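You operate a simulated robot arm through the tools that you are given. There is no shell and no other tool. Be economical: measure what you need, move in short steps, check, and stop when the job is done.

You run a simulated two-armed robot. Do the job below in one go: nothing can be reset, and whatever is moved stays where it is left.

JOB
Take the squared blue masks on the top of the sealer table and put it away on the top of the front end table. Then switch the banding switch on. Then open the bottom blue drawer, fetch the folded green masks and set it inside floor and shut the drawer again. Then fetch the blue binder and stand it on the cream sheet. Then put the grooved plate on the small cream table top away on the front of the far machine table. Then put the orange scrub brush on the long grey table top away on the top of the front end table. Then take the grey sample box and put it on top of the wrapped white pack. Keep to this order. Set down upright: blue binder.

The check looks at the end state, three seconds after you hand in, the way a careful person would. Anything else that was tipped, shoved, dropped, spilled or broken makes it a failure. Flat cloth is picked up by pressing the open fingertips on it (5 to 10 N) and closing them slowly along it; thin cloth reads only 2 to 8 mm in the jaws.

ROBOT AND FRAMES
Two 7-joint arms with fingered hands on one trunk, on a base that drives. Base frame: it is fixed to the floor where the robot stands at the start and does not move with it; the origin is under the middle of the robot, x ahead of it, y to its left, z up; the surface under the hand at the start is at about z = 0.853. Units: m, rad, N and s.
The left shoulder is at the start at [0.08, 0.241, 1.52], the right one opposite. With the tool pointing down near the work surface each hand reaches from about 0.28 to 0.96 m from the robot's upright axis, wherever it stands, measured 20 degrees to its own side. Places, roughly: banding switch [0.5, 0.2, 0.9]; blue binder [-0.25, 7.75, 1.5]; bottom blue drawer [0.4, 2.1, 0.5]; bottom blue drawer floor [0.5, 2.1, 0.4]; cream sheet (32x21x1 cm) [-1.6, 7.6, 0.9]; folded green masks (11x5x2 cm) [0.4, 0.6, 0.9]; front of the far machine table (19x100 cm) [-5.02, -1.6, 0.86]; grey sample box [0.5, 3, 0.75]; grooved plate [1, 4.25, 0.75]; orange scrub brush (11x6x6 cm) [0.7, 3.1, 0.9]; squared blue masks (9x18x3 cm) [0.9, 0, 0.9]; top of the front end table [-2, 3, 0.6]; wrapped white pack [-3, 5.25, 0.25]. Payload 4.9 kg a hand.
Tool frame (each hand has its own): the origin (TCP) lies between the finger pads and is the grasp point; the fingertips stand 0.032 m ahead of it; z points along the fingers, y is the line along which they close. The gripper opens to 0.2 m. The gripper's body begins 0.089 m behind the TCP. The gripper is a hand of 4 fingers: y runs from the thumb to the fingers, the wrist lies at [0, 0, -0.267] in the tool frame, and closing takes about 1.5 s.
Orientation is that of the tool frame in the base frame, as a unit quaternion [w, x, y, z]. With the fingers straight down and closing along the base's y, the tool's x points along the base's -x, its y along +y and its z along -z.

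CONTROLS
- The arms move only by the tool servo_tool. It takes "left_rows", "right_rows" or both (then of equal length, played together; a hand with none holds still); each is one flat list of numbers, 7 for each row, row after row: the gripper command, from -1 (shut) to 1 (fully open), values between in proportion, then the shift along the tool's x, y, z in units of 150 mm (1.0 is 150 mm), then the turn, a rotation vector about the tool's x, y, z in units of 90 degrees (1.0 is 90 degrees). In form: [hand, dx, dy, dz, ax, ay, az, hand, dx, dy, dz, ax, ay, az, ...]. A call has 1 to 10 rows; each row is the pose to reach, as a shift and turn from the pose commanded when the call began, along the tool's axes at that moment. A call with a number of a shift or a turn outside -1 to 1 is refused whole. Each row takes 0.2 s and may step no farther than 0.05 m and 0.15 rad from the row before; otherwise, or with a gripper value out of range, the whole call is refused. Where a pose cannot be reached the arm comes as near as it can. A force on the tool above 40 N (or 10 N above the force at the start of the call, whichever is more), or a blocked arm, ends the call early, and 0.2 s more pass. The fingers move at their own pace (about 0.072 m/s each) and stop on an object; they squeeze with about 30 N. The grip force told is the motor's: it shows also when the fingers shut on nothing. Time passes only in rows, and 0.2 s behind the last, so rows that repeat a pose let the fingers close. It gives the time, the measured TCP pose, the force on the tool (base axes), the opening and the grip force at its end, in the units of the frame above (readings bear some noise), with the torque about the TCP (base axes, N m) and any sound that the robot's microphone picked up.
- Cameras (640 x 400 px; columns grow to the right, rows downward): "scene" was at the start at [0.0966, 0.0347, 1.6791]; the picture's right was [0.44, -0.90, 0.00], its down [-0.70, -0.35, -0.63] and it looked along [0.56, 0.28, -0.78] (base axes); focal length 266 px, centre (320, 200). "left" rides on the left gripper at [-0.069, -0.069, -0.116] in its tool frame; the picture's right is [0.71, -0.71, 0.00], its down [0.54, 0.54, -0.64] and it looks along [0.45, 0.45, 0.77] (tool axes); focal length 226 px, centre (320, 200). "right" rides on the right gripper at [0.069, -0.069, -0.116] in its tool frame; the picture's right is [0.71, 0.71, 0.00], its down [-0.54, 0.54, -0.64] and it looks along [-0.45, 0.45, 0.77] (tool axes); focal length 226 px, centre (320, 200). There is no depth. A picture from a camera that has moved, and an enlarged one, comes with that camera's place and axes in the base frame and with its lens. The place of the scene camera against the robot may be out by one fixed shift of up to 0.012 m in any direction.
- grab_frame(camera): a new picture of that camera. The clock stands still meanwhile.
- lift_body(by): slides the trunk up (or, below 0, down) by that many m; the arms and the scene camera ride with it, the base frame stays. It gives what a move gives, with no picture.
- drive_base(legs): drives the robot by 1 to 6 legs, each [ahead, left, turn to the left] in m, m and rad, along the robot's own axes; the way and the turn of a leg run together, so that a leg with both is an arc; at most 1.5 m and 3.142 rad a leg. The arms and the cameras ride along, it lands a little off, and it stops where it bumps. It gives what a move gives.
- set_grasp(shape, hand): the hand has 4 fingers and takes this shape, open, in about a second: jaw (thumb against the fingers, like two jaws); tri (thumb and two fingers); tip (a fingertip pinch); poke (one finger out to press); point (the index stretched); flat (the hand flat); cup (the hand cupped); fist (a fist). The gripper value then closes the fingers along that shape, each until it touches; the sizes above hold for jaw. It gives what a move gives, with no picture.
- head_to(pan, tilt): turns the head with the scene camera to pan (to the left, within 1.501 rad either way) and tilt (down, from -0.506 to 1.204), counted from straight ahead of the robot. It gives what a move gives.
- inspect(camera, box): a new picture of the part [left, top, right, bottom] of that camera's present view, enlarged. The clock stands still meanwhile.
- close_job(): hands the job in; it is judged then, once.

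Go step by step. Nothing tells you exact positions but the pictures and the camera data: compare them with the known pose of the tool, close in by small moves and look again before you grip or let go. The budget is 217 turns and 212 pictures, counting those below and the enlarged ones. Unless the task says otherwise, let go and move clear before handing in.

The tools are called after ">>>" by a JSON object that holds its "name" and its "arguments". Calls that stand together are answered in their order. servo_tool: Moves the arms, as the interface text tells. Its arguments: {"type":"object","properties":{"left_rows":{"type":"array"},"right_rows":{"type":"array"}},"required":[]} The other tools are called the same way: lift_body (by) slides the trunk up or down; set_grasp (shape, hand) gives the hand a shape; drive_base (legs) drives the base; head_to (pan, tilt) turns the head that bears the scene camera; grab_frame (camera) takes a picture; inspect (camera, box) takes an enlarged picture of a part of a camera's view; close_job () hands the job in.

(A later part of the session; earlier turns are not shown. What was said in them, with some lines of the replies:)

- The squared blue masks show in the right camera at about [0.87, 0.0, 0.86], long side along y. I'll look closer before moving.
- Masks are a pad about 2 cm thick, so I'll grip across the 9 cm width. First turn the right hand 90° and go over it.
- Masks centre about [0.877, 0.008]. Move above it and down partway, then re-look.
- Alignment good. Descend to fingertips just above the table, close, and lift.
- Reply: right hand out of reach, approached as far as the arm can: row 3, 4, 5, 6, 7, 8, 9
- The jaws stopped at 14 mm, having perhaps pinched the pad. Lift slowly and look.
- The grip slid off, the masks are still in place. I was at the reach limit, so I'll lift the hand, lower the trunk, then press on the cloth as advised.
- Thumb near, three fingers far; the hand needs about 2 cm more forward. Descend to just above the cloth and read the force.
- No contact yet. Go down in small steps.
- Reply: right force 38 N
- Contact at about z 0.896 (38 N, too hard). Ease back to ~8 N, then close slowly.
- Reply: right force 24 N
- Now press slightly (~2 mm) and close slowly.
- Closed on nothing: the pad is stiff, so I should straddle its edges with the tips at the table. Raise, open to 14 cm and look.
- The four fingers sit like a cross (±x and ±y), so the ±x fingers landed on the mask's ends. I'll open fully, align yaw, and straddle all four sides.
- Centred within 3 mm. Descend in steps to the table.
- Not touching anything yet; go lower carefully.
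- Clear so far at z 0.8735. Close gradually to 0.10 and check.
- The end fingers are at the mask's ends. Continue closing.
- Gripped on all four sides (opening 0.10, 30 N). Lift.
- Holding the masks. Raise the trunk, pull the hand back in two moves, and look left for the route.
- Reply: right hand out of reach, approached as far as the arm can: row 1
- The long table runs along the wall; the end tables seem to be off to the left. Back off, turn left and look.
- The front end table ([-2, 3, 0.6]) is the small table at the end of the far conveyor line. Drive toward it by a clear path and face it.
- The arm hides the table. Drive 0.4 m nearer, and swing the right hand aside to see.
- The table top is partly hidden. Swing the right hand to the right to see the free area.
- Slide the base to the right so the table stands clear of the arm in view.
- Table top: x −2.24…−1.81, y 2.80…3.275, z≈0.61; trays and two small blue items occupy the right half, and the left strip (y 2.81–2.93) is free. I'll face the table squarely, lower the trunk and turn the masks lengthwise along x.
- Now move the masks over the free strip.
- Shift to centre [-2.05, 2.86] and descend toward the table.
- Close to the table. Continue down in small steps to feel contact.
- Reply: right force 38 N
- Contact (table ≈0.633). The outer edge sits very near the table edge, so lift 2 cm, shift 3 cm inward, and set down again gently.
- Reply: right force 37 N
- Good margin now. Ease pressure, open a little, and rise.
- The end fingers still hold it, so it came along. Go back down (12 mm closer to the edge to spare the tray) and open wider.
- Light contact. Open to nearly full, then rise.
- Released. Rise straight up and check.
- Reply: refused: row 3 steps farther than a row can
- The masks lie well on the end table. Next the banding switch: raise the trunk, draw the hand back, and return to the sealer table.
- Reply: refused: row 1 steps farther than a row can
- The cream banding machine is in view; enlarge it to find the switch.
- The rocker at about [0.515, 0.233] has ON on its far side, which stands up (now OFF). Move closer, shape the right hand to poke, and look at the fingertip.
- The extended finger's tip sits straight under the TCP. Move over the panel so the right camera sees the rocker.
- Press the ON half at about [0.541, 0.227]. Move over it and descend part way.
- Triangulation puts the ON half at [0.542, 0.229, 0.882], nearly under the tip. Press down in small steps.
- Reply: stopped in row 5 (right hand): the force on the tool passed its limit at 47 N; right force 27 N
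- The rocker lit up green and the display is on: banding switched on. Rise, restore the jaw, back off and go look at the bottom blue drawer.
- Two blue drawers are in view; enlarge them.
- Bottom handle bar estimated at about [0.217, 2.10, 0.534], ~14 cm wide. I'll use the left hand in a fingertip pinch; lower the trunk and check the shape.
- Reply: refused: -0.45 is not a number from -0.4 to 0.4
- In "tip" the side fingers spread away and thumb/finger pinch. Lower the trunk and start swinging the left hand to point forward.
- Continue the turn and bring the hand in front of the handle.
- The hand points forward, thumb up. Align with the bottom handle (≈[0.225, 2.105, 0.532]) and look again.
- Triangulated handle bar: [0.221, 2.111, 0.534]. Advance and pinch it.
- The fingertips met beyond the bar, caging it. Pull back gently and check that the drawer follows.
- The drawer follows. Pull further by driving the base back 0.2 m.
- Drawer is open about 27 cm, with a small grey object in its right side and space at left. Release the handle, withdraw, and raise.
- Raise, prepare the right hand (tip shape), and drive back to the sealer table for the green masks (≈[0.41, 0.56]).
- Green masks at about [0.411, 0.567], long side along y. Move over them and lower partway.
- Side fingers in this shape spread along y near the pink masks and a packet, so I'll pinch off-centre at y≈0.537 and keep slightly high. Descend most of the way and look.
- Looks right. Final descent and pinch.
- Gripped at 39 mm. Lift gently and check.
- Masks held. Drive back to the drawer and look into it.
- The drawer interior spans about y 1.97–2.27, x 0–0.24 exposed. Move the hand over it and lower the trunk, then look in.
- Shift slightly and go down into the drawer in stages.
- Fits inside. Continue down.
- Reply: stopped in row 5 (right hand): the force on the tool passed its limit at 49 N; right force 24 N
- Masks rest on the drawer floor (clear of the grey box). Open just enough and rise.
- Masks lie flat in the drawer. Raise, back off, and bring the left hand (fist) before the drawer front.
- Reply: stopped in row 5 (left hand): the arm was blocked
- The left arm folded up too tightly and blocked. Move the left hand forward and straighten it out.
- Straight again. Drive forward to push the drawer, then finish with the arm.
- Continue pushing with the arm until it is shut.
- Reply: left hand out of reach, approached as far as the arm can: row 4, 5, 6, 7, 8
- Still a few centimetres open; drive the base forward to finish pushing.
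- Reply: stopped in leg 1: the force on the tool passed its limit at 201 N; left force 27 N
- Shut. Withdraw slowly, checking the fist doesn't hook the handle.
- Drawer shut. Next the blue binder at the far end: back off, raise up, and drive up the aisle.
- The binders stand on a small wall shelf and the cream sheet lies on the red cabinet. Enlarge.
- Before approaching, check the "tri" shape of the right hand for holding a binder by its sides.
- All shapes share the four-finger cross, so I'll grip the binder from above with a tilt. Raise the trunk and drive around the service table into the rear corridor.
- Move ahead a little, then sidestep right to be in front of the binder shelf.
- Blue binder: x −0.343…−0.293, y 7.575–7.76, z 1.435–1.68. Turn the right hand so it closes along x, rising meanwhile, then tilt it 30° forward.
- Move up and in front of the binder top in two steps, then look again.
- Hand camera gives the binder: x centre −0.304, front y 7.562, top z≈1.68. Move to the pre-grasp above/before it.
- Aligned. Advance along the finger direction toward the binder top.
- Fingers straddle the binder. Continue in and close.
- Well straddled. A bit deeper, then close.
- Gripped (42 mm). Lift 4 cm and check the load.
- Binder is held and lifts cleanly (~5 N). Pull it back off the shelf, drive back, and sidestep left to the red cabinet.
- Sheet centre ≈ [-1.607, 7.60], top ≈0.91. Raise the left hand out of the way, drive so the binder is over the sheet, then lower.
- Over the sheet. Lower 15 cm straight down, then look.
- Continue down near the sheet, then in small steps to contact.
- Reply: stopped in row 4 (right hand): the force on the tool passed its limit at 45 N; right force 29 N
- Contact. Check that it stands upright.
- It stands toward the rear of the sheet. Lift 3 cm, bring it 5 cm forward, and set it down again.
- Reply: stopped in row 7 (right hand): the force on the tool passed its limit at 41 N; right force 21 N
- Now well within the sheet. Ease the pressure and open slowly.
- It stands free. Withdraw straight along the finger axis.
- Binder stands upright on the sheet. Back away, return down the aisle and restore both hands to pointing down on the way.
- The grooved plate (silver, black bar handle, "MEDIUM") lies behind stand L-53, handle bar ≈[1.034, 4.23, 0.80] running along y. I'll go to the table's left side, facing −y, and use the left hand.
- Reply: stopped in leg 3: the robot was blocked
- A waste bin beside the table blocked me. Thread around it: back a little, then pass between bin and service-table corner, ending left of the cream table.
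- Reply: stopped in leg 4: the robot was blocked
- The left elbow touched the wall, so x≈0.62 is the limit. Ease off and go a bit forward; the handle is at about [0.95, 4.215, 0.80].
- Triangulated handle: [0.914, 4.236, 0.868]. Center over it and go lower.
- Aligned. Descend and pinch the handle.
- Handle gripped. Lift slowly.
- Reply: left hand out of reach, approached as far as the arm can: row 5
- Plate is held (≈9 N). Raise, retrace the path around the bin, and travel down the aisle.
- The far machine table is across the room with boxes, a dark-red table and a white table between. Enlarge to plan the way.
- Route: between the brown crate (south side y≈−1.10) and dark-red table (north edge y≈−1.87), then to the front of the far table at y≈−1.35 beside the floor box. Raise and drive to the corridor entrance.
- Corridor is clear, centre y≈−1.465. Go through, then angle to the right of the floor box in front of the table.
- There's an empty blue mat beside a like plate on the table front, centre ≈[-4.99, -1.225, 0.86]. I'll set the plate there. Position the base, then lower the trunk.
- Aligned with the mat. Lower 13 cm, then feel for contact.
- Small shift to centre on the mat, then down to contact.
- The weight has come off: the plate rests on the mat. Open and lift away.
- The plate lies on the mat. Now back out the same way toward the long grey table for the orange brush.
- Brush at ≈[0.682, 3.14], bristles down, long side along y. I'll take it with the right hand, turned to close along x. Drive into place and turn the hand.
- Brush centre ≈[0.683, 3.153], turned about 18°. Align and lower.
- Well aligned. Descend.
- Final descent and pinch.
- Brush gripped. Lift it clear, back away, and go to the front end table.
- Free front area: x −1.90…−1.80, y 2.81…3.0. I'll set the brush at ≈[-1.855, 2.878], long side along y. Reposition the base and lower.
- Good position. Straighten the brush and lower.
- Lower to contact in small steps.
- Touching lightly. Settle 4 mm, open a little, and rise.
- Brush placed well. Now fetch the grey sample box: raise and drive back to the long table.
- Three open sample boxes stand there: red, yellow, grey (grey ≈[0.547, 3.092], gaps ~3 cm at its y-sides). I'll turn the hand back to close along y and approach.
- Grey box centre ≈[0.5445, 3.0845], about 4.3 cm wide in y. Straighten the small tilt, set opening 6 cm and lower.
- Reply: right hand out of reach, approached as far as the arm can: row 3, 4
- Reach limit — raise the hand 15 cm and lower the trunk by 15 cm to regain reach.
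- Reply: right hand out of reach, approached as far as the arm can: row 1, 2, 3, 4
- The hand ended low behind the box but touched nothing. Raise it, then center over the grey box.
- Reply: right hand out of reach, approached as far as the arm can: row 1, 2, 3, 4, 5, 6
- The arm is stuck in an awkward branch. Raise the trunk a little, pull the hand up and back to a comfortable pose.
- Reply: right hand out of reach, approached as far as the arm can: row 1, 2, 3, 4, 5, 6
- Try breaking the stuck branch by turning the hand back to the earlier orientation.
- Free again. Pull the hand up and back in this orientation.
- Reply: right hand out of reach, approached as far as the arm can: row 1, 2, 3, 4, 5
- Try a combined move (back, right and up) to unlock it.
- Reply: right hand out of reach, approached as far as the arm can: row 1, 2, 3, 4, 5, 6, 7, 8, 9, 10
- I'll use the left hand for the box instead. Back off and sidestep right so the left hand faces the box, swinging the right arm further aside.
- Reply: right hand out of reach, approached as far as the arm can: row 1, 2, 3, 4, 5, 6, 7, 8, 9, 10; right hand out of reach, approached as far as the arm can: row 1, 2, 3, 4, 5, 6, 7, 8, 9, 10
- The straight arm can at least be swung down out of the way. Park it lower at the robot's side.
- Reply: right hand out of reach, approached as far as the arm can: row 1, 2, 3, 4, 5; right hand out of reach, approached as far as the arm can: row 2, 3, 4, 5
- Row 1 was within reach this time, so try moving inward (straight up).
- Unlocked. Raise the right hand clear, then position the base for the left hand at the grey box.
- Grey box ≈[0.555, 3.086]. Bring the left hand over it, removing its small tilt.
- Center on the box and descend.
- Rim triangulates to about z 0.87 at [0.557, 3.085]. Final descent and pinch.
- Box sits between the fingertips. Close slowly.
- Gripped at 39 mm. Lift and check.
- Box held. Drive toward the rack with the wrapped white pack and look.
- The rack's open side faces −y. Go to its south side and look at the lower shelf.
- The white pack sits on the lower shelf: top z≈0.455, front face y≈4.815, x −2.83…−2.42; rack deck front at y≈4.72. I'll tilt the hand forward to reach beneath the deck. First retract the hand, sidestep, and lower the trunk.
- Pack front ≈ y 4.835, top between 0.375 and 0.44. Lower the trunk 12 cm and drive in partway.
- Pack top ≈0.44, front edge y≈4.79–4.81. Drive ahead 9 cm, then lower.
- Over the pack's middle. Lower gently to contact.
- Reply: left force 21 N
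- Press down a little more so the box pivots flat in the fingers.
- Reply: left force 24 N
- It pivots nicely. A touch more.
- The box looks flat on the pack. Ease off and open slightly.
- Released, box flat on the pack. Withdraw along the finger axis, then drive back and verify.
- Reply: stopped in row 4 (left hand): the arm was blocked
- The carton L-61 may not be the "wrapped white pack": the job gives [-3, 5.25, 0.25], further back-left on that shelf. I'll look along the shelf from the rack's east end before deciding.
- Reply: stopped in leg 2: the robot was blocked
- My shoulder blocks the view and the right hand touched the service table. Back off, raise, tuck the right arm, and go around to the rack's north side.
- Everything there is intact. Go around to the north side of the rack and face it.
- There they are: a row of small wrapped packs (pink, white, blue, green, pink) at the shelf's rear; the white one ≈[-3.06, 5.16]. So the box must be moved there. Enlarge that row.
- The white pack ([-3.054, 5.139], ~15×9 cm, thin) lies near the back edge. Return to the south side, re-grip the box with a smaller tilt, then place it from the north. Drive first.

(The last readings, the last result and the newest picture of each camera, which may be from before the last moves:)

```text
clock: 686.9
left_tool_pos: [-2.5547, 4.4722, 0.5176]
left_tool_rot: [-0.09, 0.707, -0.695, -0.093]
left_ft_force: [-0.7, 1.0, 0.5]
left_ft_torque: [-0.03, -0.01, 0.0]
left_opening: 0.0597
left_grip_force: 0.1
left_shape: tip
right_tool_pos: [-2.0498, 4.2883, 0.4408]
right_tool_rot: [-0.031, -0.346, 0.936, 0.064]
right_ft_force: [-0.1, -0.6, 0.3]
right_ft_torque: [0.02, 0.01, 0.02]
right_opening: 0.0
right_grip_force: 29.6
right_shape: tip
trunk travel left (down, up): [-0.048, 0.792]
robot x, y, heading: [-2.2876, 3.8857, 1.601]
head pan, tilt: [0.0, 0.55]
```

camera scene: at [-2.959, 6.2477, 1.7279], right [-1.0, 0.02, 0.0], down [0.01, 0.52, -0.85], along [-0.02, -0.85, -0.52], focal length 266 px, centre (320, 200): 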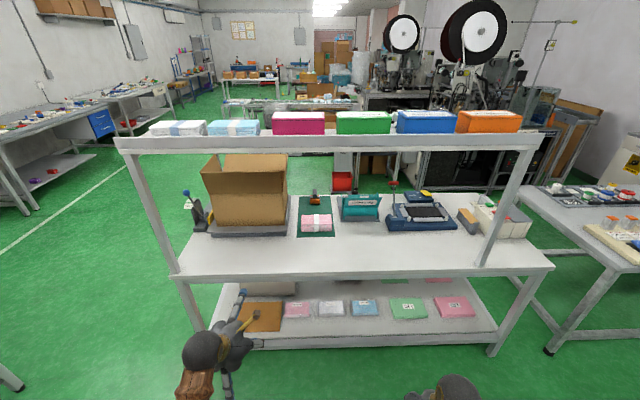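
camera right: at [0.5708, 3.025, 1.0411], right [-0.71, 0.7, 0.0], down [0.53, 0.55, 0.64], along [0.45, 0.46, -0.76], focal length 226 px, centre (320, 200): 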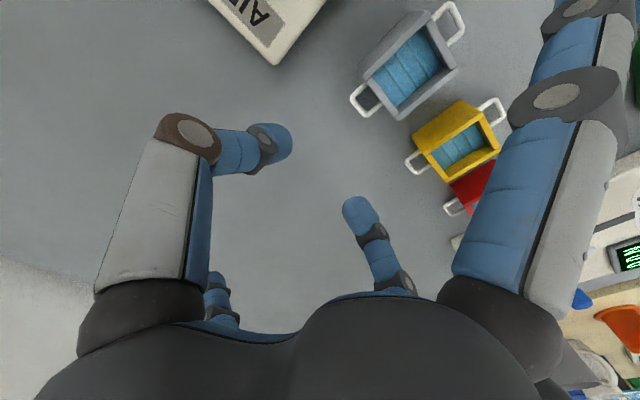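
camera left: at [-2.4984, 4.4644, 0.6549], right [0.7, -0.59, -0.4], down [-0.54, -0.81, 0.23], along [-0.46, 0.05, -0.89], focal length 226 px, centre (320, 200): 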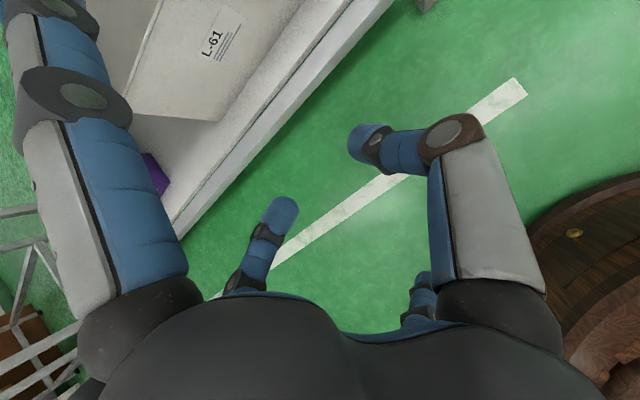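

Correct heading and lateral position, lower to 0.48, then drive in and look.

>>> {"name": "drive_base", "arguments": {"legs": [[0, 0.029, -0.025]]}}

>>> {"name": "servo_tool", "arguments": {"left_rows": [-0.4, 0.032, 0, 0.12, 0, 0, 0, -0.4, 0.064, 0, 0.238, 0, 0, 0, -0.35, 0.064, 0, 0.238, 0, 0, 0]}}

>>> {"name": "drive_base", "arguments": {"legs": [[0.3, 0, 0]]}}

>>> {"name": "grab_frame", "arguments": {"camera": "left"}}

```text
clock: 687.7
left_tool_pos: [-2.569, 4.4781, 0.5189]
left_tool_rot: [0.093, -0.698, 0.704, 0.092]
left_ft_force: [-0.8, -0.6, 0.2]
left_ft_torque: [0.02, -0.04, 0.04]
left_opening: 0.0599
left_grip_force: 0.1
left_shape: tip
right_tool_pos: [-2.0679, 4.2831, 0.442]
right_tool_rot: [-0.03, -0.335, 0.94, 0.066]
right_ft_force: [-0.5, -1.0, 0.3]
right_ft_torque: [-0.01, -0.01, -0.02]
right_opening: 0.0
right_grip_force: 30.0
right_shape: tip
trunk travel left (down, up): [-0.048, 0.792]
robot x, y, heading: [-2.321, 3.8871, 1.57]
head pan, tilt: [0.0, 0.55]
```

```text
clock: 688.5
left_tool_pos: [-2.5687, 4.4782, 0.4816]
left_tool_rot: [0.093, -0.698, 0.704, 0.093]
left_ft_force: [-0.3, -0.4, 0.4]
left_ft_torque: [0.01, 0.01, 0.03]
left_opening: 0.0647
left_grip_force: 0.1
left_shape: tip
right_tool_pos: [-2.0682, 4.2813, 0.4422]
right_tool_rot: [-0.031, -0.334, 0.94, 0.065]
right_ft_force: [-0.4, 0.4, 0.7]
right_ft_torque: [0.0, 0.01, 0.01]
right_opening: 0.0001
right_grip_force: 30.0
right_shape: tip
trunk travel left (down, up): [-0.048, 0.792]
robot x, y, heading: [-2.3202, 3.888, 1.568]
head pan, tilt: [0.0, 0.55]
```

```text
clock: 690.6
left_tool_pos: [-2.5682, 4.7793, 0.4733]
left_tool_rot: [0.087, -0.699, 0.705, 0.085]
left_ft_force: [0.2, -0.8, -0.6]
left_ft_torque: [0.0, 0.03, 0.02]
left_opening: 0.0647
left_grip_force: 0.0
left_shape: tip
right_tool_pos: [-2.0693, 4.5863, 0.4402]
right_tool_rot: [-0.029, -0.334, 0.94, 0.062]
right_ft_force: [0.9, 0.4, -0.3]
right_ft_torque: [0.0, 0.0, -0.02]
right_opening: 0.0001
right_grip_force: 29.7
right_shape: tip
trunk travel left (down, up): [-0.048, 0.792]
robot x, y, heading: [-2.3176, 4.1921, 1.567]
head pan, tilt: [0.0, 0.55]
```

```text
21 pictures are left
camera left: at [-2.5001, 4.8167, 0.6023], right [0.7, -0.69, -0.17], down [-0.55, -0.68, 0.49], along [-0.46, -0.25, -0.85], focal length 226 px, centre (320, 200)
```

left: 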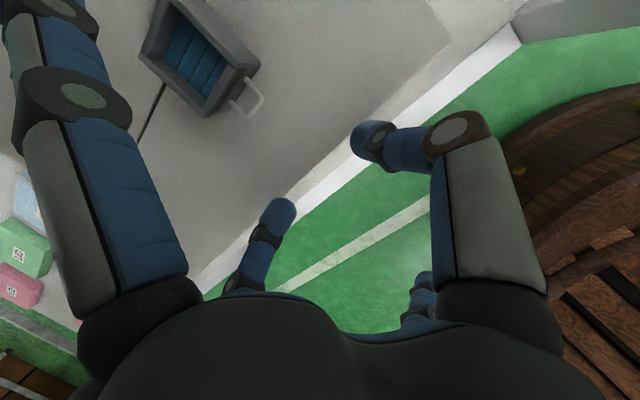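

Box ≈[-2.558, 4.879]. Raise 8 mm, shift 1 cm, and drive in 10 cm.

>>> {"name": "servo_tool", "arguments": {"left_rows": [-0.3, -0.014, -0.03, -0.05, 0, 0, 0, -0.3, -0.014, -0.067, -0.05, 0, 0, 0]}}

>>> {"name": "drive_base", "arguments": {"legs": [[0.1, 0, 0]]}}

>>> {"name": "grab_frame", "arguments": {"camera": "left"}}

```text
clock: 691.2
left_tool_pos: [-2.5691, 4.7735, 0.472]
left_tool_rot: [-0.081, 0.704, -0.701, -0.08]
left_ft_force: [-0.9, 0.4, -0.1]
left_ft_torque: [-0.02, -0.01, 0.01]
left_opening: 0.0698
left_grip_force: 0.1
left_shape: tip
right_tool_pos: [-2.072, 4.5884, 0.441]
right_tool_rot: [-0.027, -0.334, 0.94, 0.062]
right_ft_force: [0.0, 0.0, -1.3]
right_ft_torque: [0.01, 0.01, -0.01]
right_opening: 0.0
right_grip_force: 30.0
right_shape: tip
trunk travel left (down, up): [-0.048, 0.792]
robot x, y, heading: [-2.3189, 4.1912, 1.572]
head pan, tilt: [0.0, 0.55]
```

```text
clock: 692.4
left_tool_pos: [-2.5558, 4.8757, 0.472]
left_tool_rot: [0.078, -0.698, 0.707, 0.079]
left_ft_force: [0.3, 0.3, -0.5]
left_ft_torque: [-0.01, 0.01, 0.02]
left_opening: 0.0697
left_grip_force: 0.0
left_shape: tip
right_tool_pos: [-2.0668, 4.687, 0.4406]
right_tool_rot: [-0.03, -0.332, 0.941, 0.063]
right_ft_force: [0.9, 0.1, -0.6]
right_ft_torque: [-0.01, -0.04, 0.0]
right_opening: 0.0001
right_grip_force: 29.7
right_shape: tip
trunk travel left (down, up): [-0.048, 0.792]
robot x, y, heading: [-2.318, 4.2912, 1.566]
head pan, tilt: [0.0, 0.55]
```

```text
20 pictures are left
camera left: at [-2.4873, 4.9158, 0.6], right [0.7, -0.7, -0.16], down [-0.55, -0.66, 0.51], along [-0.46, -0.27, -0.85], focal length 226 px, centre (320, 200)
```

left: 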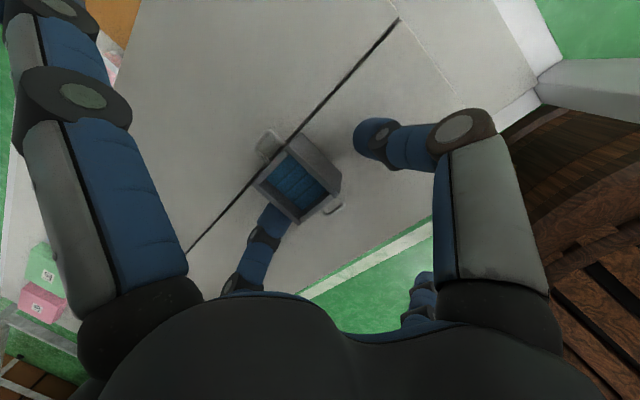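

Nearly there. Shift 1.5 cm forward and close.

>>> {"name": "servo_tool", "arguments": {"left_rows": [-0.3, -0.05, 0, 0.013, 0, 0, 0, -0.3, -0.097, 0, 0.026, 0, 0, 0, -0.5, -0.097, 0, 0.026, 0, 0, 0, -0.7, -0.097, 0, 0.026, 0, 0, 0, -1, -0.097, 0, 0.026, 0, 0, 0, -1, -0.097, 0, 0.026, 0, 0, 0]}}

>>> {"name": "grab_frame", "arguments": {"camera": "left"}}

```text
clock: 693.8
left_tool_pos: [-2.5572, 4.8872, 0.4711]
left_tool_rot: [0.078, -0.698, 0.707, 0.079]
left_ft_force: [-0.4, -0.4, -1.5]
left_ft_torque: [-0.02, 0.0, 0.02]
left_opening: 0.0373
left_grip_force: 30.2
left_shape: tip
right_tool_pos: [-2.0666, 4.6871, 0.4413]
right_tool_rot: [-0.029, -0.333, 0.94, 0.065]
right_ft_force: [1.1, -0.5, -0.1]
right_ft_torque: [0.03, 0.0, 0.01]
right_opening: 0.0
right_grip_force: 29.6
right_shape: tip
trunk travel left (down, up): [-0.048, 0.792]
robot x, y, heading: [-2.3153, 4.2965, 1.57]
head pan, tilt: [0.0, 0.55]
```

```text
19 pictures are left
camera left: at [-2.4877, 4.9273, 0.5999], right [0.7, -0.7, -0.16], down [-0.55, -0.66, 0.51], along [-0.46, -0.27, -0.85], focal length 226 px, centre (320, 200)
```

left: 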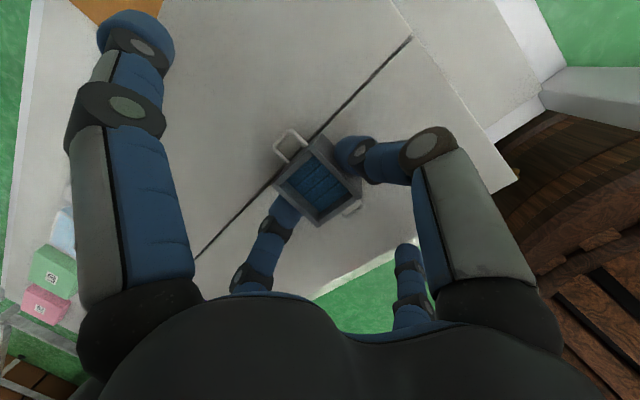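

Box gripped. Lift 3 cm with the trunk and back out.

>>> {"name": "lift_body", "arguments": {"by": 0.035}}

>>> {"name": "drive_base", "arguments": {"legs": [[-0.42, 0, 0]]}}

>>> {"name": "lift_body", "arguments": {"by": 0.4}}

>>> {"name": "grab_frame", "arguments": {"camera": "left"}}

```text
clock: 694.5
left_tool_pos: [-2.5568, 4.8673, 0.468]
left_tool_rot: [0.053, -0.699, 0.711, 0.056]
left_ft_force: [3.3, 6.1, 23.8]
left_ft_torque: [0.28, -0.23, 0.05]
left_opening: 0.0386
left_grip_force: 29.9
left_shape: tip
right_tool_pos: [-2.0666, 4.6863, 0.4713]
right_tool_rot: [-0.029, -0.333, 0.941, 0.061]
right_ft_force: [-0.8, -0.1, 1.0]
right_ft_torque: [0.01, 0.01, -0.03]
right_opening: 0.0
right_grip_force: 29.6
right_shape: tip
trunk travel left (down, up): [-0.083, 0.757]
robot x, y, heading: [-2.3153, 4.2905, 1.566]
head pan, tilt: [0.0, 0.55]
```

```text
clock: 696.0
left_tool_pos: [-2.5359, 4.7563, 0.4673]
left_tool_rot: [0.047, -0.602, 0.796, 0.04]
left_ft_force: [1.6, 1.1, 1.1]
left_ft_torque: [-0.13, 0.13, 0.02]
left_opening: 0.0391
left_grip_force: 30.0
left_shape: tip
right_tool_pos: [-2.1005, 4.4584, 0.4999]
right_tool_rot: [-0.003, -0.202, 0.974, 0.1]
right_ft_force: [-0.7, 0.7, -1.6]
right_ft_torque: [-0.04, 0.04, 0.01]
right_opening: 0.0
right_grip_force: 30.3
right_shape: tip
trunk travel left (down, up): [-0.083, 0.757]
robot x, y, heading: [-2.436, 4.1853, 1.297]
head pan, tilt: [0.0, 0.55]
stopped in leg 1: the force on the tool passed its limit at 58 N (the readings are from after the stop); the commanded pose is now the measured one
```

```text
clock: 697.3
left_tool_pos: [-2.5454, 4.7173, 0.464]
left_tool_rot: [-0.034, -0.602, 0.797, -0.022]
left_ft_force: [-0.1, -0.5, -0.5]
left_ft_torque: [0.07, -0.04, -0.02]
left_opening: 0.0388
left_grip_force: 29.8
left_shape: tip
right_tool_pos: [-2.0976, 4.4657, 0.5779]
right_tool_rot: [-0.006, -0.201, 0.975, 0.096]
right_ft_force: [-0.2, -0.1, -0.4]
right_ft_torque: [-0.01, 0.03, 0.01]
right_opening: 0.0001
right_grip_force: 29.6
right_shape: tip
trunk travel left (down, up): [-0.163, 0.677]
robot x, y, heading: [-2.4367, 4.1904, 1.287]
head pan, tilt: [0.0, 0.55]
stopped: the arm was blocked; the commanded pose is now the measured one
```

```text
18 pictures are left
camera left: at [-2.4573, 4.7741, 0.5747], right [0.49, -0.87, 0.05], down [-0.65, -0.32, 0.69], along [-0.58, -0.37, -0.72], focal length 226 px, centre (320, 200)
```

left: 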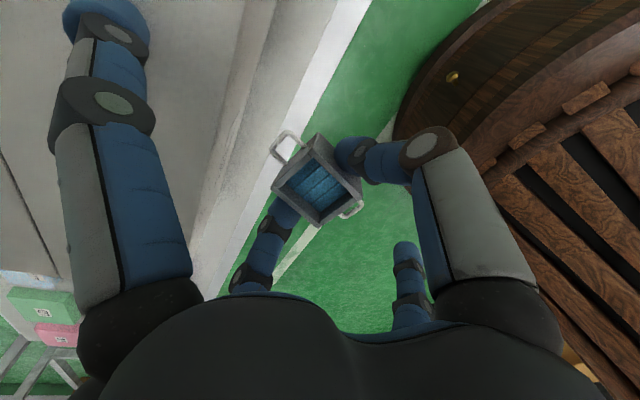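

The forearm caught the deck edge. Stop, look, and lower the trunk to free it.

>>> {"name": "grab_frame", "arguments": {"camera": "scene"}}

>>> {"name": "lift_body", "arguments": {"by": -0.1}}

```text
17 pictures are left
camera scene: at [-2.4046, 4.3088, 1.4453], right [0.96, -0.28, 0.0], down [-0.14, -0.51, -0.85], along [0.24, 0.82, -0.53], focal length 266 px, centre (320, 200)
```

scene: 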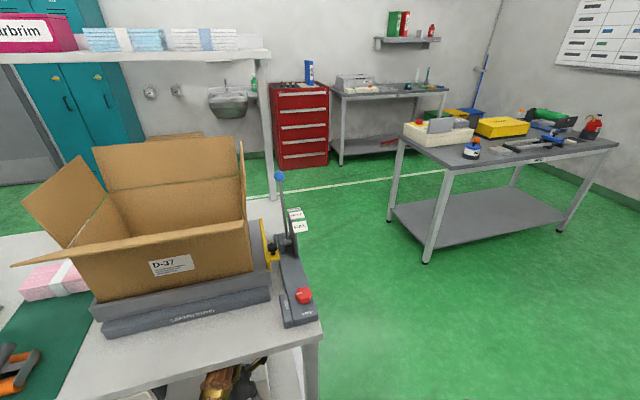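

```text
clock: 698.0
left_tool_pos: [-2.5374, 4.7236, 0.4334]
left_tool_rot: [-0.02, -0.598, 0.801, -0.011]
left_ft_force: [0.1, -3.5, 22.6]
left_ft_torque: [3.49, -1.07, -0.06]
left_opening: 0.0385
left_grip_force: 30.2
left_shape: tip
right_tool_pos: [-2.0969, 4.46, 0.5356]
right_tool_rot: [-0.005, -0.199, 0.975, 0.098]
right_ft_force: [0.9, 0.1, -0.6]
right_ft_torque: [-0.02, 0.01, 0.01]
right_opening: 0.0
right_grip_force: 29.8
right_shape: tip
trunk travel left (down, up): [-0.121, 0.719]
robot x, y, heading: [-2.4345, 4.188, 1.294]
head pan, tilt: [0.0, 0.55]
stopped: the force on the tool passed its limit at 60 N (the readings are from after the stop); the commanded pose is now the measured one
```

A finger rests on the carton. Raise 1.2 cm and back out slowly.

>>> {"name": "lift_body", "arguments": {"by": 0.013}}

>>> {"name": "drive_base", "arguments": {"legs": [[-0.1, 0, 0]]}}

```text
clock: 698.6
left_tool_pos: [-2.5375, 4.7214, 0.4421]
left_tool_rot: [-0.025, -0.598, 0.801, -0.013]
left_ft_force: [0.9, 0.8, 2.2]
left_ft_torque: [0.47, -0.14, -0.03]
left_opening: 0.0388
left_grip_force: 29.7
left_shape: tip
right_tool_pos: [-2.0962, 4.4604, 0.5468]
right_tool_rot: [-0.004, -0.2, 0.975, 0.097]
right_ft_force: [-0.4, 0.0, -0.1]
right_ft_torque: [0.01, 0.01, -0.01]
right_opening: 0.0001
right_grip_force: 30.1
right_shape: tip
trunk travel left (down, up): [-0.134, 0.706]
robot x, y, heading: [-2.4378, 4.1838, 1.293]
head pan, tilt: [0.0, 0.55]
```

```text
clock: 699.7
left_tool_pos: [-2.5661, 4.626, 0.4447]
left_tool_rot: [-0.024, -0.598, 0.801, -0.011]
left_ft_force: [-0.4, -0.9, 0.3]
left_ft_torque: [0.03, -0.01, -0.01]
left_opening: 0.0387
left_grip_force: 29.8
left_shape: tip
right_tool_pos: [-2.1245, 4.3645, 0.5478]
right_tool_rot: [-0.005, -0.2, 0.975, 0.098]
right_ft_force: [-0.1, -2.2, 0.1]
right_ft_torque: [0.01, 0.0, 0.02]
right_opening: 0.0003
right_grip_force: 30.1
right_shape: tip
trunk travel left (down, up): [-0.134, 0.706]
robot x, y, heading: [-2.4641, 4.09, 1.292]
head pan, tilt: [0.0, 0.55]
```

Free. Back out the rest, then check the carton, deck and box.

>>> {"name": "drive_base", "arguments": {"legs": [[-0.22, 0, 0], [0, 0, 0.278]]}}

>>> {"name": "head_to", "arguments": {"pan": 0.1, "tilt": 0.6}}

>>> {"name": "grab_frame", "arguments": {"camera": "scene"}}

>>> {"name": "grab_frame", "arguments": {"camera": "left"}}

```text
clock: 702.4
left_tool_pos: [-2.7717, 4.3657, 0.4436]
left_tool_rot: [-0.021, -0.705, 0.709, -0.016]
left_ft_force: [-0.2, 0.1, -0.7]
left_ft_torque: [-0.01, 0.01, 0.01]
left_opening: 0.0387
left_grip_force: 30.4
left_shape: tip
right_tool_pos: [-2.2738, 4.2367, 0.548]
right_tool_rot: [-0.019, -0.335, 0.937, 0.096]
right_ft_force: [0.0, 0.0, -0.1]
right_ft_torque: [-0.05, -0.01, -0.01]
right_opening: 0.0002
right_grip_force: 30.0
right_shape: tip
trunk travel left (down, up): [-0.134, 0.706]
robot x, y, heading: [-2.5226, 3.8791, 1.575]
head pan, tilt: [0.0, 0.55]
```

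```text
clock: 703.0
left_tool_pos: [-2.7724, 4.3651, 0.442]
left_tool_rot: [-0.022, -0.705, 0.709, -0.016]
left_ft_force: [0.2, 0.5, -0.1]
left_ft_torque: [0.01, 0.01, 0.03]
left_opening: 0.0386
left_grip_force: 30.7
left_shape: tip
right_tool_pos: [-2.2747, 4.2368, 0.5481]
right_tool_rot: [-0.019, -0.335, 0.937, 0.097]
right_ft_force: [0.6, 0.7, -0.2]
right_ft_torque: [0.0, -0.04, 0.03]
right_opening: 0.0
right_grip_force: 30.1
right_shape: tip
trunk travel left (down, up): [-0.134, 0.706]
robot x, y, heading: [-2.529, 3.876, 1.571]
head pan, tilt: [0.099, 0.6]
```

```text
16 pictures are left
camera scene: at [-2.5348, 3.9965, 1.4096], right [0.99, 0.1, 0.0], down [0.06, -0.56, -0.83], along [-0.08, 0.82, -0.56], focal length 266 px, centre (320, 200)
```

scene: 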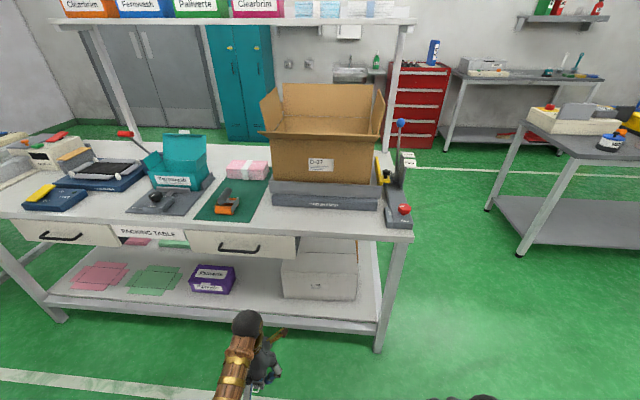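

```text
15 pictures are left
camera left: at [-2.7025, 4.4397, 0.5555], right [0.7, -0.71, 0.03], down [-0.54, -0.5, 0.68], along [-0.46, -0.49, -0.74], focal length 226 px, centre (320, 200)
```

left: 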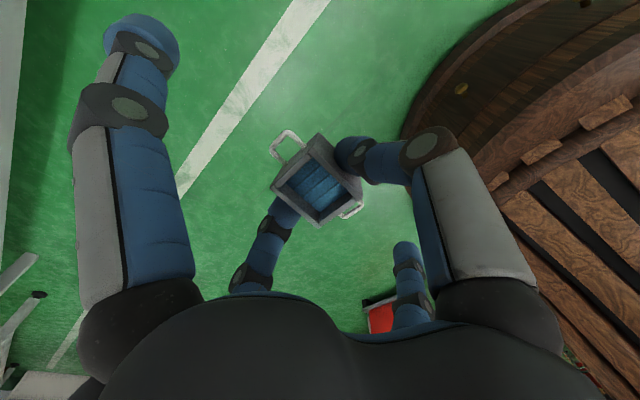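

All intact and the box still held. Raise and drive around to the north side again, ending in front of the white pack.

>>> {"name": "lift_body", "arguments": {"by": 0.4}}

>>> {"name": "drive_base", "arguments": {"legs": [[0, -0.86, 0], [1.25, 0, 0], [1.25, 0, 0], [0, 0.85, 0], [0, 0.78, 0]]}}

>>> {"name": "drive_base", "arguments": {"legs": [[0, 0, 1.571], [0, 0, 1.571]]}}

>>> {"name": "servo_tool", "arguments": {"left_rows": [-1, -0.2, 0, 0, 0, -0.04, 0, -1, -0.4, 0, 0, 0, -0.08, 0, -1, -0.6, 0, 0, 0, -0.12, 0, -1, -0.8, 0, 0, 0, -0.172, 0]}}

>>> {"name": "grab_frame", "arguments": {"camera": "scene"}}

```text
clock: 706.9
left_tool_pos: [-2.7718, 4.3646, 0.8421]
left_tool_rot: [-0.023, -0.705, 0.709, -0.016]
left_ft_force: [0.2, 1.3, -1.0]
left_ft_torque: [0.01, -0.03, 0.0]
left_opening: 0.0385
left_grip_force: 30.1
left_shape: tip
right_tool_pos: [-2.2759, 4.2364, 0.9469]
right_tool_rot: [-0.019, -0.335, 0.937, 0.096]
right_ft_force: [0.0, 0.2, 0.0]
right_ft_torque: [0.03, 0.02, 0.01]
right_opening: 0.0
right_grip_force: 29.8
right_shape: tip
trunk travel left (down, up): [-0.534, 0.306]
robot x, y, heading: [-2.5223, 3.8729, 1.571]
head pan, tilt: [0.099, 0.6]
```

```text
clock: 731.2
left_tool_pos: [-3.5539, 6.8738, 0.8433]
left_tool_rot: [-0.022, -0.702, 0.711, -0.016]
left_ft_force: [0.2, 0.1, -0.1]
left_ft_torque: [-0.01, 0.01, 0.01]
left_opening: 0.0386
left_grip_force: 30.4
left_shape: tip
right_tool_pos: [-3.0566, 6.7422, 0.9476]
right_tool_rot: [-0.018, -0.332, 0.938, 0.096]
right_ft_force: [-0.3, 0.3, 0.5]
right_ft_torque: [0.03, 0.02, -0.01]
right_opening: 0.0002
right_grip_force: 30.2
right_shape: tip
trunk travel left (down, up): [-0.534, 0.306]
robot x, y, heading: [-3.3127, 6.3851, 1.563]
head pan, tilt: [0.099, 0.6]
```

```text
clock: 739.2
left_tool_pos: [-3.0642, 5.8948, 0.8431]
left_tool_rot: [-0.015, 0.711, 0.703, 0.023]
left_ft_force: [0.1, 0.5, 0.0]
left_ft_torque: [0.0, 0.01, -0.03]
left_opening: 0.0386
left_grip_force: 29.9
left_shape: tip
right_tool_pos: [-3.5597, 6.0259, 0.9476]
right_tool_rot: [0.096, 0.938, 0.333, 0.018]
right_ft_force: [0.1, -0.1, 0.1]
right_ft_torque: [0.0, 0.02, -0.05]
right_opening: 0.0
right_grip_force: 29.7
right_shape: tip
trunk travel left (down, up): [-0.534, 0.306]
robot x, y, heading: [-3.3112, 6.3855, -1.577]
head pan, tilt: [0.099, 0.6]
```

```text
clock: 740.2
left_tool_pos: [-3.0659, 5.7744, 0.8368]
left_tool_rot: [0.08, 0.707, 0.699, -0.074]
left_ft_force: [-0.7, 1.0, -1.3]
left_ft_torque: [0.0, -0.01, 0.02]
left_opening: 0.0386
left_grip_force: 29.6
left_shape: tip
right_tool_pos: [-3.5604, 6.0256, 0.9458]
right_tool_rot: [0.096, 0.938, 0.333, 0.019]
right_ft_force: [0.3, -0.1, 0.2]
right_ft_torque: [-0.02, 0.03, -0.03]
right_opening: 0.0
right_grip_force: 30.2
right_shape: tip
trunk travel left (down, up): [-0.534, 0.306]
robot x, y, heading: [-3.3091, 6.3803, -1.577]
head pan, tilt: [0.099, 0.6]
```

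```text
14 pictures are left
camera scene: at [-3.3031, 6.2657, 1.8095], right [-1.0, -0.09, 0.0], down [-0.05, 0.56, -0.82], along [0.08, -0.82, -0.57], focal length 266 px, centre (320, 200)
```

scene: 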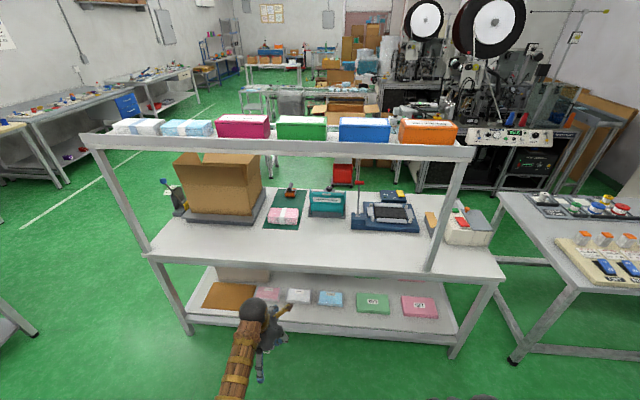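

Lower the trunk fully, extend the arm a bit, and drive in toward the white pack.

>>> {"name": "lift_body", "arguments": {"by": -0.4}}

>>> {"name": "lift_body", "arguments": {"by": -0.125}}

>>> {"name": "servo_tool", "arguments": {"left_rows": [-1, -0.13, 0, 0.03, 0, 0, 0, -1, -0.26, 0, 0.06, 0, 0, 0, -1, -0.39, 0, 0.09, 0, 0, 0]}}

>>> {"name": "drive_base", "arguments": {"legs": [[0.4, 0.016, 0]]}}

>>> {"name": "grab_frame", "arguments": {"camera": "left"}}

```text
clock: 744.0
left_tool_pos: [-3.0644, 5.7748, 0.4376]
left_tool_rot: [0.079, 0.708, 0.698, -0.074]
left_ft_force: [-0.3, -0.3, 0.1]
left_ft_torque: [-0.02, 0.02, -0.04]
left_opening: 0.0387
left_grip_force: 30.3
left_shape: tip
right_tool_pos: [-3.5611, 6.0268, 0.5463]
right_tool_rot: [0.096, 0.938, 0.332, 0.018]
right_ft_force: [0.0, 0.1, 0.1]
right_ft_torque: [-0.01, 0.0, 0.03]
right_opening: 0.0
right_grip_force: 30.3
right_shape: tip
trunk travel left (down, up): [-0.134, 0.706]
robot x, y, heading: [-3.3059, 6.383, -1.575]
head pan, tilt: [0.099, 0.6]
```

```text
clock: 745.6
left_tool_pos: [-3.0651, 5.7753, 0.3142]
left_tool_rot: [0.079, 0.707, 0.699, -0.074]
left_ft_force: [0.1, 0.2, -0.9]
left_ft_torque: [-0.02, -0.01, 0.01]
left_opening: 0.0387
left_grip_force: 30.1
left_shape: tip
right_tool_pos: [-3.5603, 6.0266, 0.4231]
right_tool_rot: [0.096, 0.938, 0.333, 0.018]
right_ft_force: [0.5, -0.7, -0.6]
right_ft_torque: [-0.01, 0.02, 0.01]
right_opening: 0.0
right_grip_force: 29.9
right_shape: tip
trunk travel left (down, up): [-0.009, 0.831]
robot x, y, heading: [-3.3069, 6.3804, -1.573]
head pan, tilt: [0.099, 0.6]
```

```text
clock: 746.4
left_tool_pos: [-3.0654, 5.7147, 0.3111]
left_tool_rot: [0.079, 0.708, 0.698, -0.073]
left_ft_force: [0.4, -0.7, -0.3]
left_ft_torque: [0.01, -0.01, -0.02]
left_opening: 0.0386
left_grip_force: 29.7
left_shape: tip
right_tool_pos: [-3.5618, 6.0256, 0.4223]
right_tool_rot: [0.096, 0.938, 0.332, 0.019]
right_ft_force: [0.3, 0.1, -0.4]
right_ft_torque: [-0.01, -0.01, 0.01]
right_opening: 0.0001
right_grip_force: 30.1
right_shape: tip
trunk travel left (down, up): [-0.009, 0.831]
robot x, y, heading: [-3.3106, 6.3857, -1.58]
head pan, tilt: [0.099, 0.6]
```

```text
clock: 748.9
left_tool_pos: [-3.049, 5.3131, 0.3111]
left_tool_rot: [0.079, 0.706, 0.7, -0.074]
left_ft_force: [-0.1, -0.4, -1.1]
left_ft_torque: [0.0, -0.01, 0.03]
left_opening: 0.0386
left_grip_force: 30.2
left_shape: tip
right_tool_pos: [-3.5445, 5.6211, 0.4215]
right_tool_rot: [0.096, 0.937, 0.335, 0.018]
right_ft_force: [-0.4, 0.0, 0.2]
right_ft_torque: [0.02, 0.02, -0.03]
right_opening: 0.0002
right_grip_force: 30.0
right_shape: tip
trunk travel left (down, up): [-0.009, 0.831]
robot x, y, heading: [-3.295, 5.979, -1.57]
head pan, tilt: [0.099, 0.6]
```

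```text
13 pictures are left
camera left: at [-3.1196, 5.2709, 0.4391], right [-0.7, 0.7, -0.16], down [0.54, 0.66, 0.52], along [0.46, 0.28, -0.84], focal length 226 px, centre (320, 200)
```

left: 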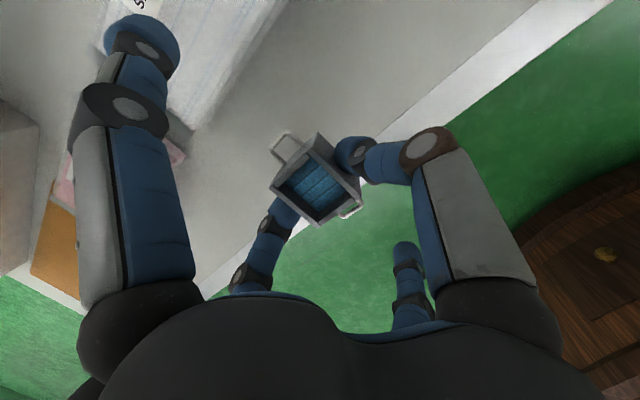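

The pack's near edge is y≈5.20, x −2.96…−3.11. Drive 15.5 cm further in and look.

>>> {"name": "drive_base", "arguments": {"legs": [[0.155, 0.005, 0]]}}

>>> {"name": "grab_frame", "arguments": {"camera": "left"}}

```text
clock: 750.3
left_tool_pos: [-3.0451, 5.1571, 0.3094]
left_tool_rot: [0.079, 0.706, 0.7, -0.073]
left_ft_force: [-0.8, 0.2, -1.4]
left_ft_torque: [0.04, 0.03, 0.02]
left_opening: 0.0383
left_grip_force: 29.9
left_shape: tip
right_tool_pos: [-3.5396, 5.4675, 0.422]
right_tool_rot: [0.096, 0.937, 0.334, 0.019]
right_ft_force: [0.2, 0.6, -0.7]
right_ft_torque: [0.02, 0.02, 0.0]
right_opening: 0.0002
right_grip_force: 30.2
right_shape: tip
trunk travel left (down, up): [-0.009, 0.831]
robot x, y, heading: [-3.2879, 5.8242, -1.569]
head pan, tilt: [0.099, 0.6]
```

```text
12 pictures are left
camera left: at [-3.115, 5.1154, 0.4388], right [-0.7, 0.7, -0.16], down [0.54, 0.66, 0.52], along [0.46, 0.28, -0.84], focal length 226 px, centre (320, 200)
```

left: 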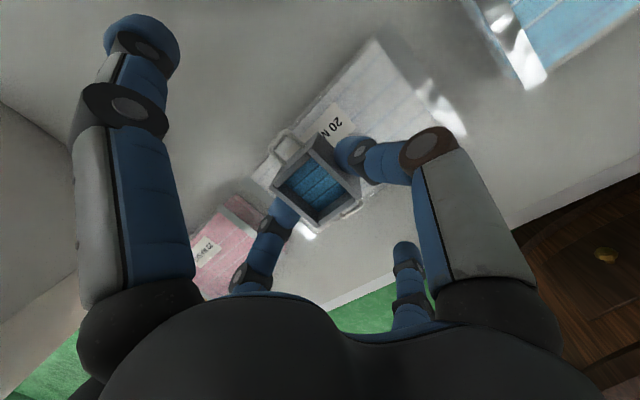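

The box is centred over the white pack. Lower to contact in small steps.

>>> {"name": "servo_tool", "arguments": {"left_rows": [-1, 0.021, 0, 0.098, 0, 0, 0, -1, 0.036, 0, 0.163, 0, 0, 0, -1, 0.043, 0, 0.195, 0, 0, 0, -1, 0.05, 0, 0.228, 0, 0, 0, -1, 0.057, 0, 0.26, 0, 0, 0]}}

>>> {"name": "inspect", "arguments": {"camera": "left", "box": [220, 90, 420, 250]}}

```text
clock: 751.2
left_tool_pos: [-3.0443, 5.1538, 0.2875]
left_tool_rot: [0.084, 0.706, 0.699, -0.078]
left_ft_force: [-0.6, 5.2, 24.7]
left_ft_torque: [0.09, 0.02, 0.0]
left_opening: 0.0409
left_grip_force: 29.5
left_shape: tip
right_tool_pos: [-3.5393, 5.4681, 0.4229]
right_tool_rot: [0.097, 0.937, 0.334, 0.019]
right_ft_force: [0.7, -0.1, -0.4]
right_ft_torque: [0.03, 0.0, -0.01]
right_opening: 0.0001
right_grip_force: 30.1
right_shape: tip
trunk travel left (down, up): [-0.009, 0.831]
robot x, y, heading: [-3.2886, 5.8281, -1.574]
head pan, tilt: [0.099, 0.6]
stopped in row 4 (left hand): the force on the tool passed its limit at 44 N (the readings are from after the stop); the commanded pose is now the measured one
```

```text
2.50 times, centred on (320, 170) of left
camera zoom: at [-3.1152, 5.1133, 0.416], right [-0.7, 0.69, -0.17], down [0.54, 0.67, 0.51], along [0.46, 0.26, -0.85], focal length 565 px, centre (320, 275)
```

zoom: 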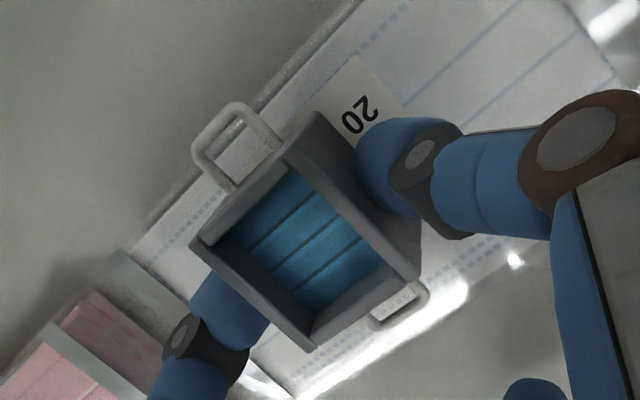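

Flat contact on the white pack. Ease off and open slowly.

>>> {"name": "servo_tool", "arguments": {"left_rows": [-1, -0.004, 0, -0.018, 0, 0, 0, -0.85, -0.004, 0, -0.018, 0, 0, 0, -0.7, -0.004, 0, -0.018, 0, 0, 0, -0.55, -0.004, 0, -0.018, 0, 0, 0, -0.4, -0.004, 0, -0.018, 0, 0, 0, -0.4, -0.004, 0, -0.018, 0, 0, 0]}}

>>> {"name": "inspect", "arguments": {"camera": "left", "box": [220, 90, 420, 250]}}

```text
clock: 752.6
left_tool_pos: [-3.0442, 5.158, 0.2857]
left_tool_rot: [0.081, 0.706, 0.699, -0.075]
left_ft_force: [0.4, 1.5, 3.1]
left_ft_torque: [-0.01, 0.06, 0.01]
left_opening: 0.0597
left_grip_force: 0.0
left_shape: tip
right_tool_pos: [-3.5408, 5.4669, 0.4225]
right_tool_rot: [0.096, 0.937, 0.334, 0.018]
right_ft_force: [0.4, -0.2, 0.2]
right_ft_torque: [0.0, -0.03, -0.02]
right_opening: 0.0002
right_grip_force: 30.0
right_shape: tip
trunk travel left (down, up): [-0.009, 0.831]
robot x, y, heading: [-3.2867, 5.8256, -1.575]
head pan, tilt: [0.099, 0.6]
```

```text
2.50 times, centred on (320, 170) of left
camera zoom: at [-3.1151, 5.115, 0.4138], right [-0.7, 0.7, -0.16], down [0.54, 0.67, 0.51], along [0.46, 0.27, -0.84], focal length 565 px, centre (320, 275)
```

zoom: 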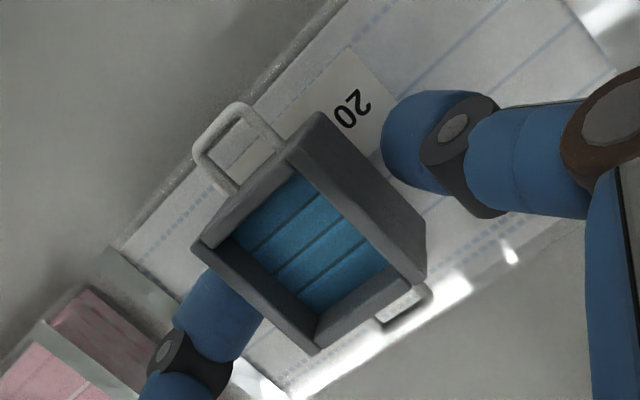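

Shift slightly so both fingers are clear, then rise and back out.

>>> {"name": "servo_tool", "arguments": {"left_rows": [-0.35, -0.004, 0.03, -0.018, 0, 0, 0, -0.3, -0.004, 0.05, -0.018, 0, 0, 0, -0.3, -0.02, 0.05, -0.1, 0, 0, 0, -0.3, -0.045, 0.05, -0.2, 0, 0, 0, -0.3, -0.07, 0.05, -0.325, 0, 0, 0]}}

>>> {"name": "grab_frame", "arguments": {"camera": "left"}}

```text
clock: 753.8
left_tool_pos: [-3.0368, 5.1567, 0.3365]
left_tool_rot: [0.08, 0.706, 0.699, -0.075]
left_ft_force: [-0.1, 0.1, -0.3]
left_ft_torque: [0.02, -0.02, -0.02]
left_opening: 0.0695
left_grip_force: 0.1
left_shape: tip
right_tool_pos: [-3.5408, 5.4676, 0.421]
right_tool_rot: [0.096, 0.937, 0.334, 0.019]
right_ft_force: [-0.2, 0.1, 0.4]
right_ft_torque: [-0.02, 0.04, 0.02]
right_opening: 0.0
right_grip_force: 30.0
right_shape: tip
trunk travel left (down, up): [-0.009, 0.831]
robot x, y, heading: [-3.2884, 5.8297, -1.577]
head pan, tilt: [0.099, 0.6]
```

```text
9 pictures are left
camera left: at [-3.1076, 5.1149, 0.4648], right [-0.7, 0.7, -0.16], down [0.54, 0.67, 0.51], along [0.46, 0.27, -0.84], focal length 226 px, centre (320, 200)
```

left: 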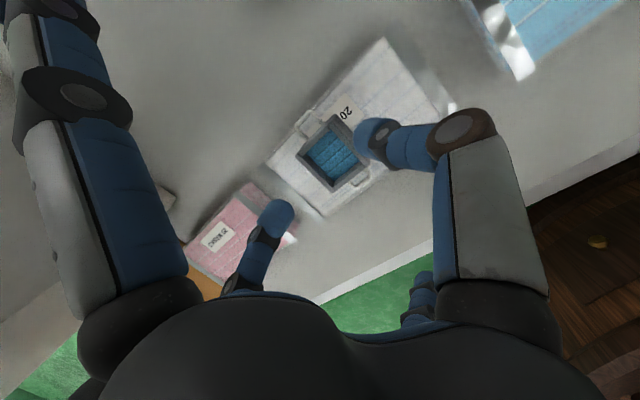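

The box sits on the white pack. Back straight out and verify.

>>> {"name": "drive_base", "arguments": {"legs": [[-0.3, 0, 0], [-0.3, 0, 0]]}}

>>> {"name": "head_to", "arguments": {"pan": 0.2, "tilt": 0.45}}

>>> {"name": "inspect", "arguments": {"camera": "scene", "box": [140, 100, 560, 380]}}

```text
clock: 757.5
left_tool_pos: [-3.037, 5.7514, 0.3362]
left_tool_rot: [0.082, 0.706, 0.699, -0.076]
left_ft_force: [0.3, -0.8, -0.2]
left_ft_torque: [0.0, 0.0, -0.01]
left_opening: 0.0698
left_grip_force: 0.0
left_shape: tip
right_tool_pos: [-3.5401, 6.0632, 0.423]
right_tool_rot: [0.096, 0.938, 0.334, 0.018]
right_ft_force: [-0.2, 0.8, 0.1]
right_ft_torque: [-0.03, -0.01, 0.0]
right_opening: 0.0
right_grip_force: 30.0
right_shape: tip
trunk travel left (down, up): [-0.009, 0.831]
robot x, y, heading: [-3.2891, 6.4231, -1.567]
head pan, tilt: [0.099, 0.6]
```

```text
clock: 758.2
left_tool_pos: [-3.0371, 5.7523, 0.3353]
left_tool_rot: [0.082, 0.706, 0.699, -0.075]
left_ft_force: [-0.2, -0.7, 0.1]
left_ft_torque: [0.01, -0.01, 0.02]
left_opening: 0.0694
left_grip_force: 0.0
left_shape: tip
right_tool_pos: [-3.5395, 6.0631, 0.4227]
right_tool_rot: [0.096, 0.938, 0.334, 0.019]
right_ft_force: [0.6, -0.2, -0.2]
right_ft_torque: [0.02, 0.01, 0.0]
right_opening: 0.0
right_grip_force: 30.0
right_shape: tip
trunk travel left (down, up): [-0.009, 0.831]
robot x, y, heading: [-3.2872, 6.4152, -1.573]
head pan, tilt: [0.201, 0.45]
```

```text
1.43 times, centred on (350, 240) of scene
camera zoom: at [-3.2734, 6.3023, 1.2981], right [-0.98, -0.2, 0.0], down [-0.09, 0.43, -0.9], along [0.18, -0.88, -0.44], focal length 380 px, centre (277, 143)
```

zoom: 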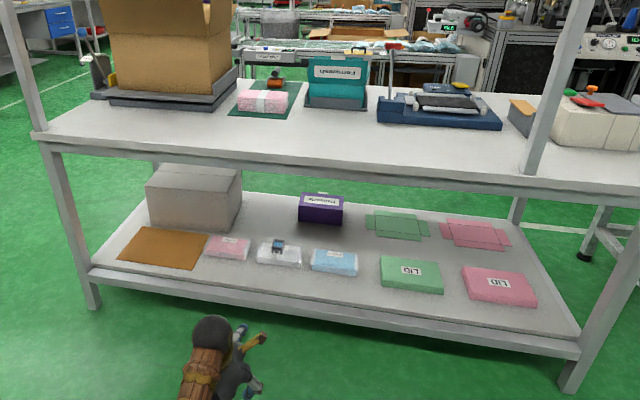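

Every step is done and checked in pictures: the grey box sits on the wrapped white pack, both hands are empty and clear, and I'm handing in now.

>>> {"name": "close_job", "arguments": {}}

```text
The job is handed in.
```

I did all seven steps in the given order and handed the job in.

- **Blue masks:** they lie on top of the front end table, on the free strip beside the trays.
- **Banding switch:** it is on; the rocker lit green and the display came up.
- **Green masks:** they lie flat on the floor of the bottom blue drawer, and the drawer is shut.
- **Blue binder:** it stands upright on the cream sheet on the red cabinet.
- **Grooved plate:** it lies on an empty blue mat at the front of the far machine table.
- **Orange brush:** it is on the front end table, clear of the masks and trays.
- **Grey sample box:** it sits flat on the wrapped white pack, on the rack's lower shelf.

I first set the grey box on the carton marked L-61, having mistaken it for the white pack. I then picked it up again and moved it to the right place.

The robot also bumped a few things: the waste bin by the cream table, the wall there, the service table, and the rack when the arm caught under its top. Nothing looked displaced in the pictures I took afterwards. I did not check the bin or the service table any more closely than that.
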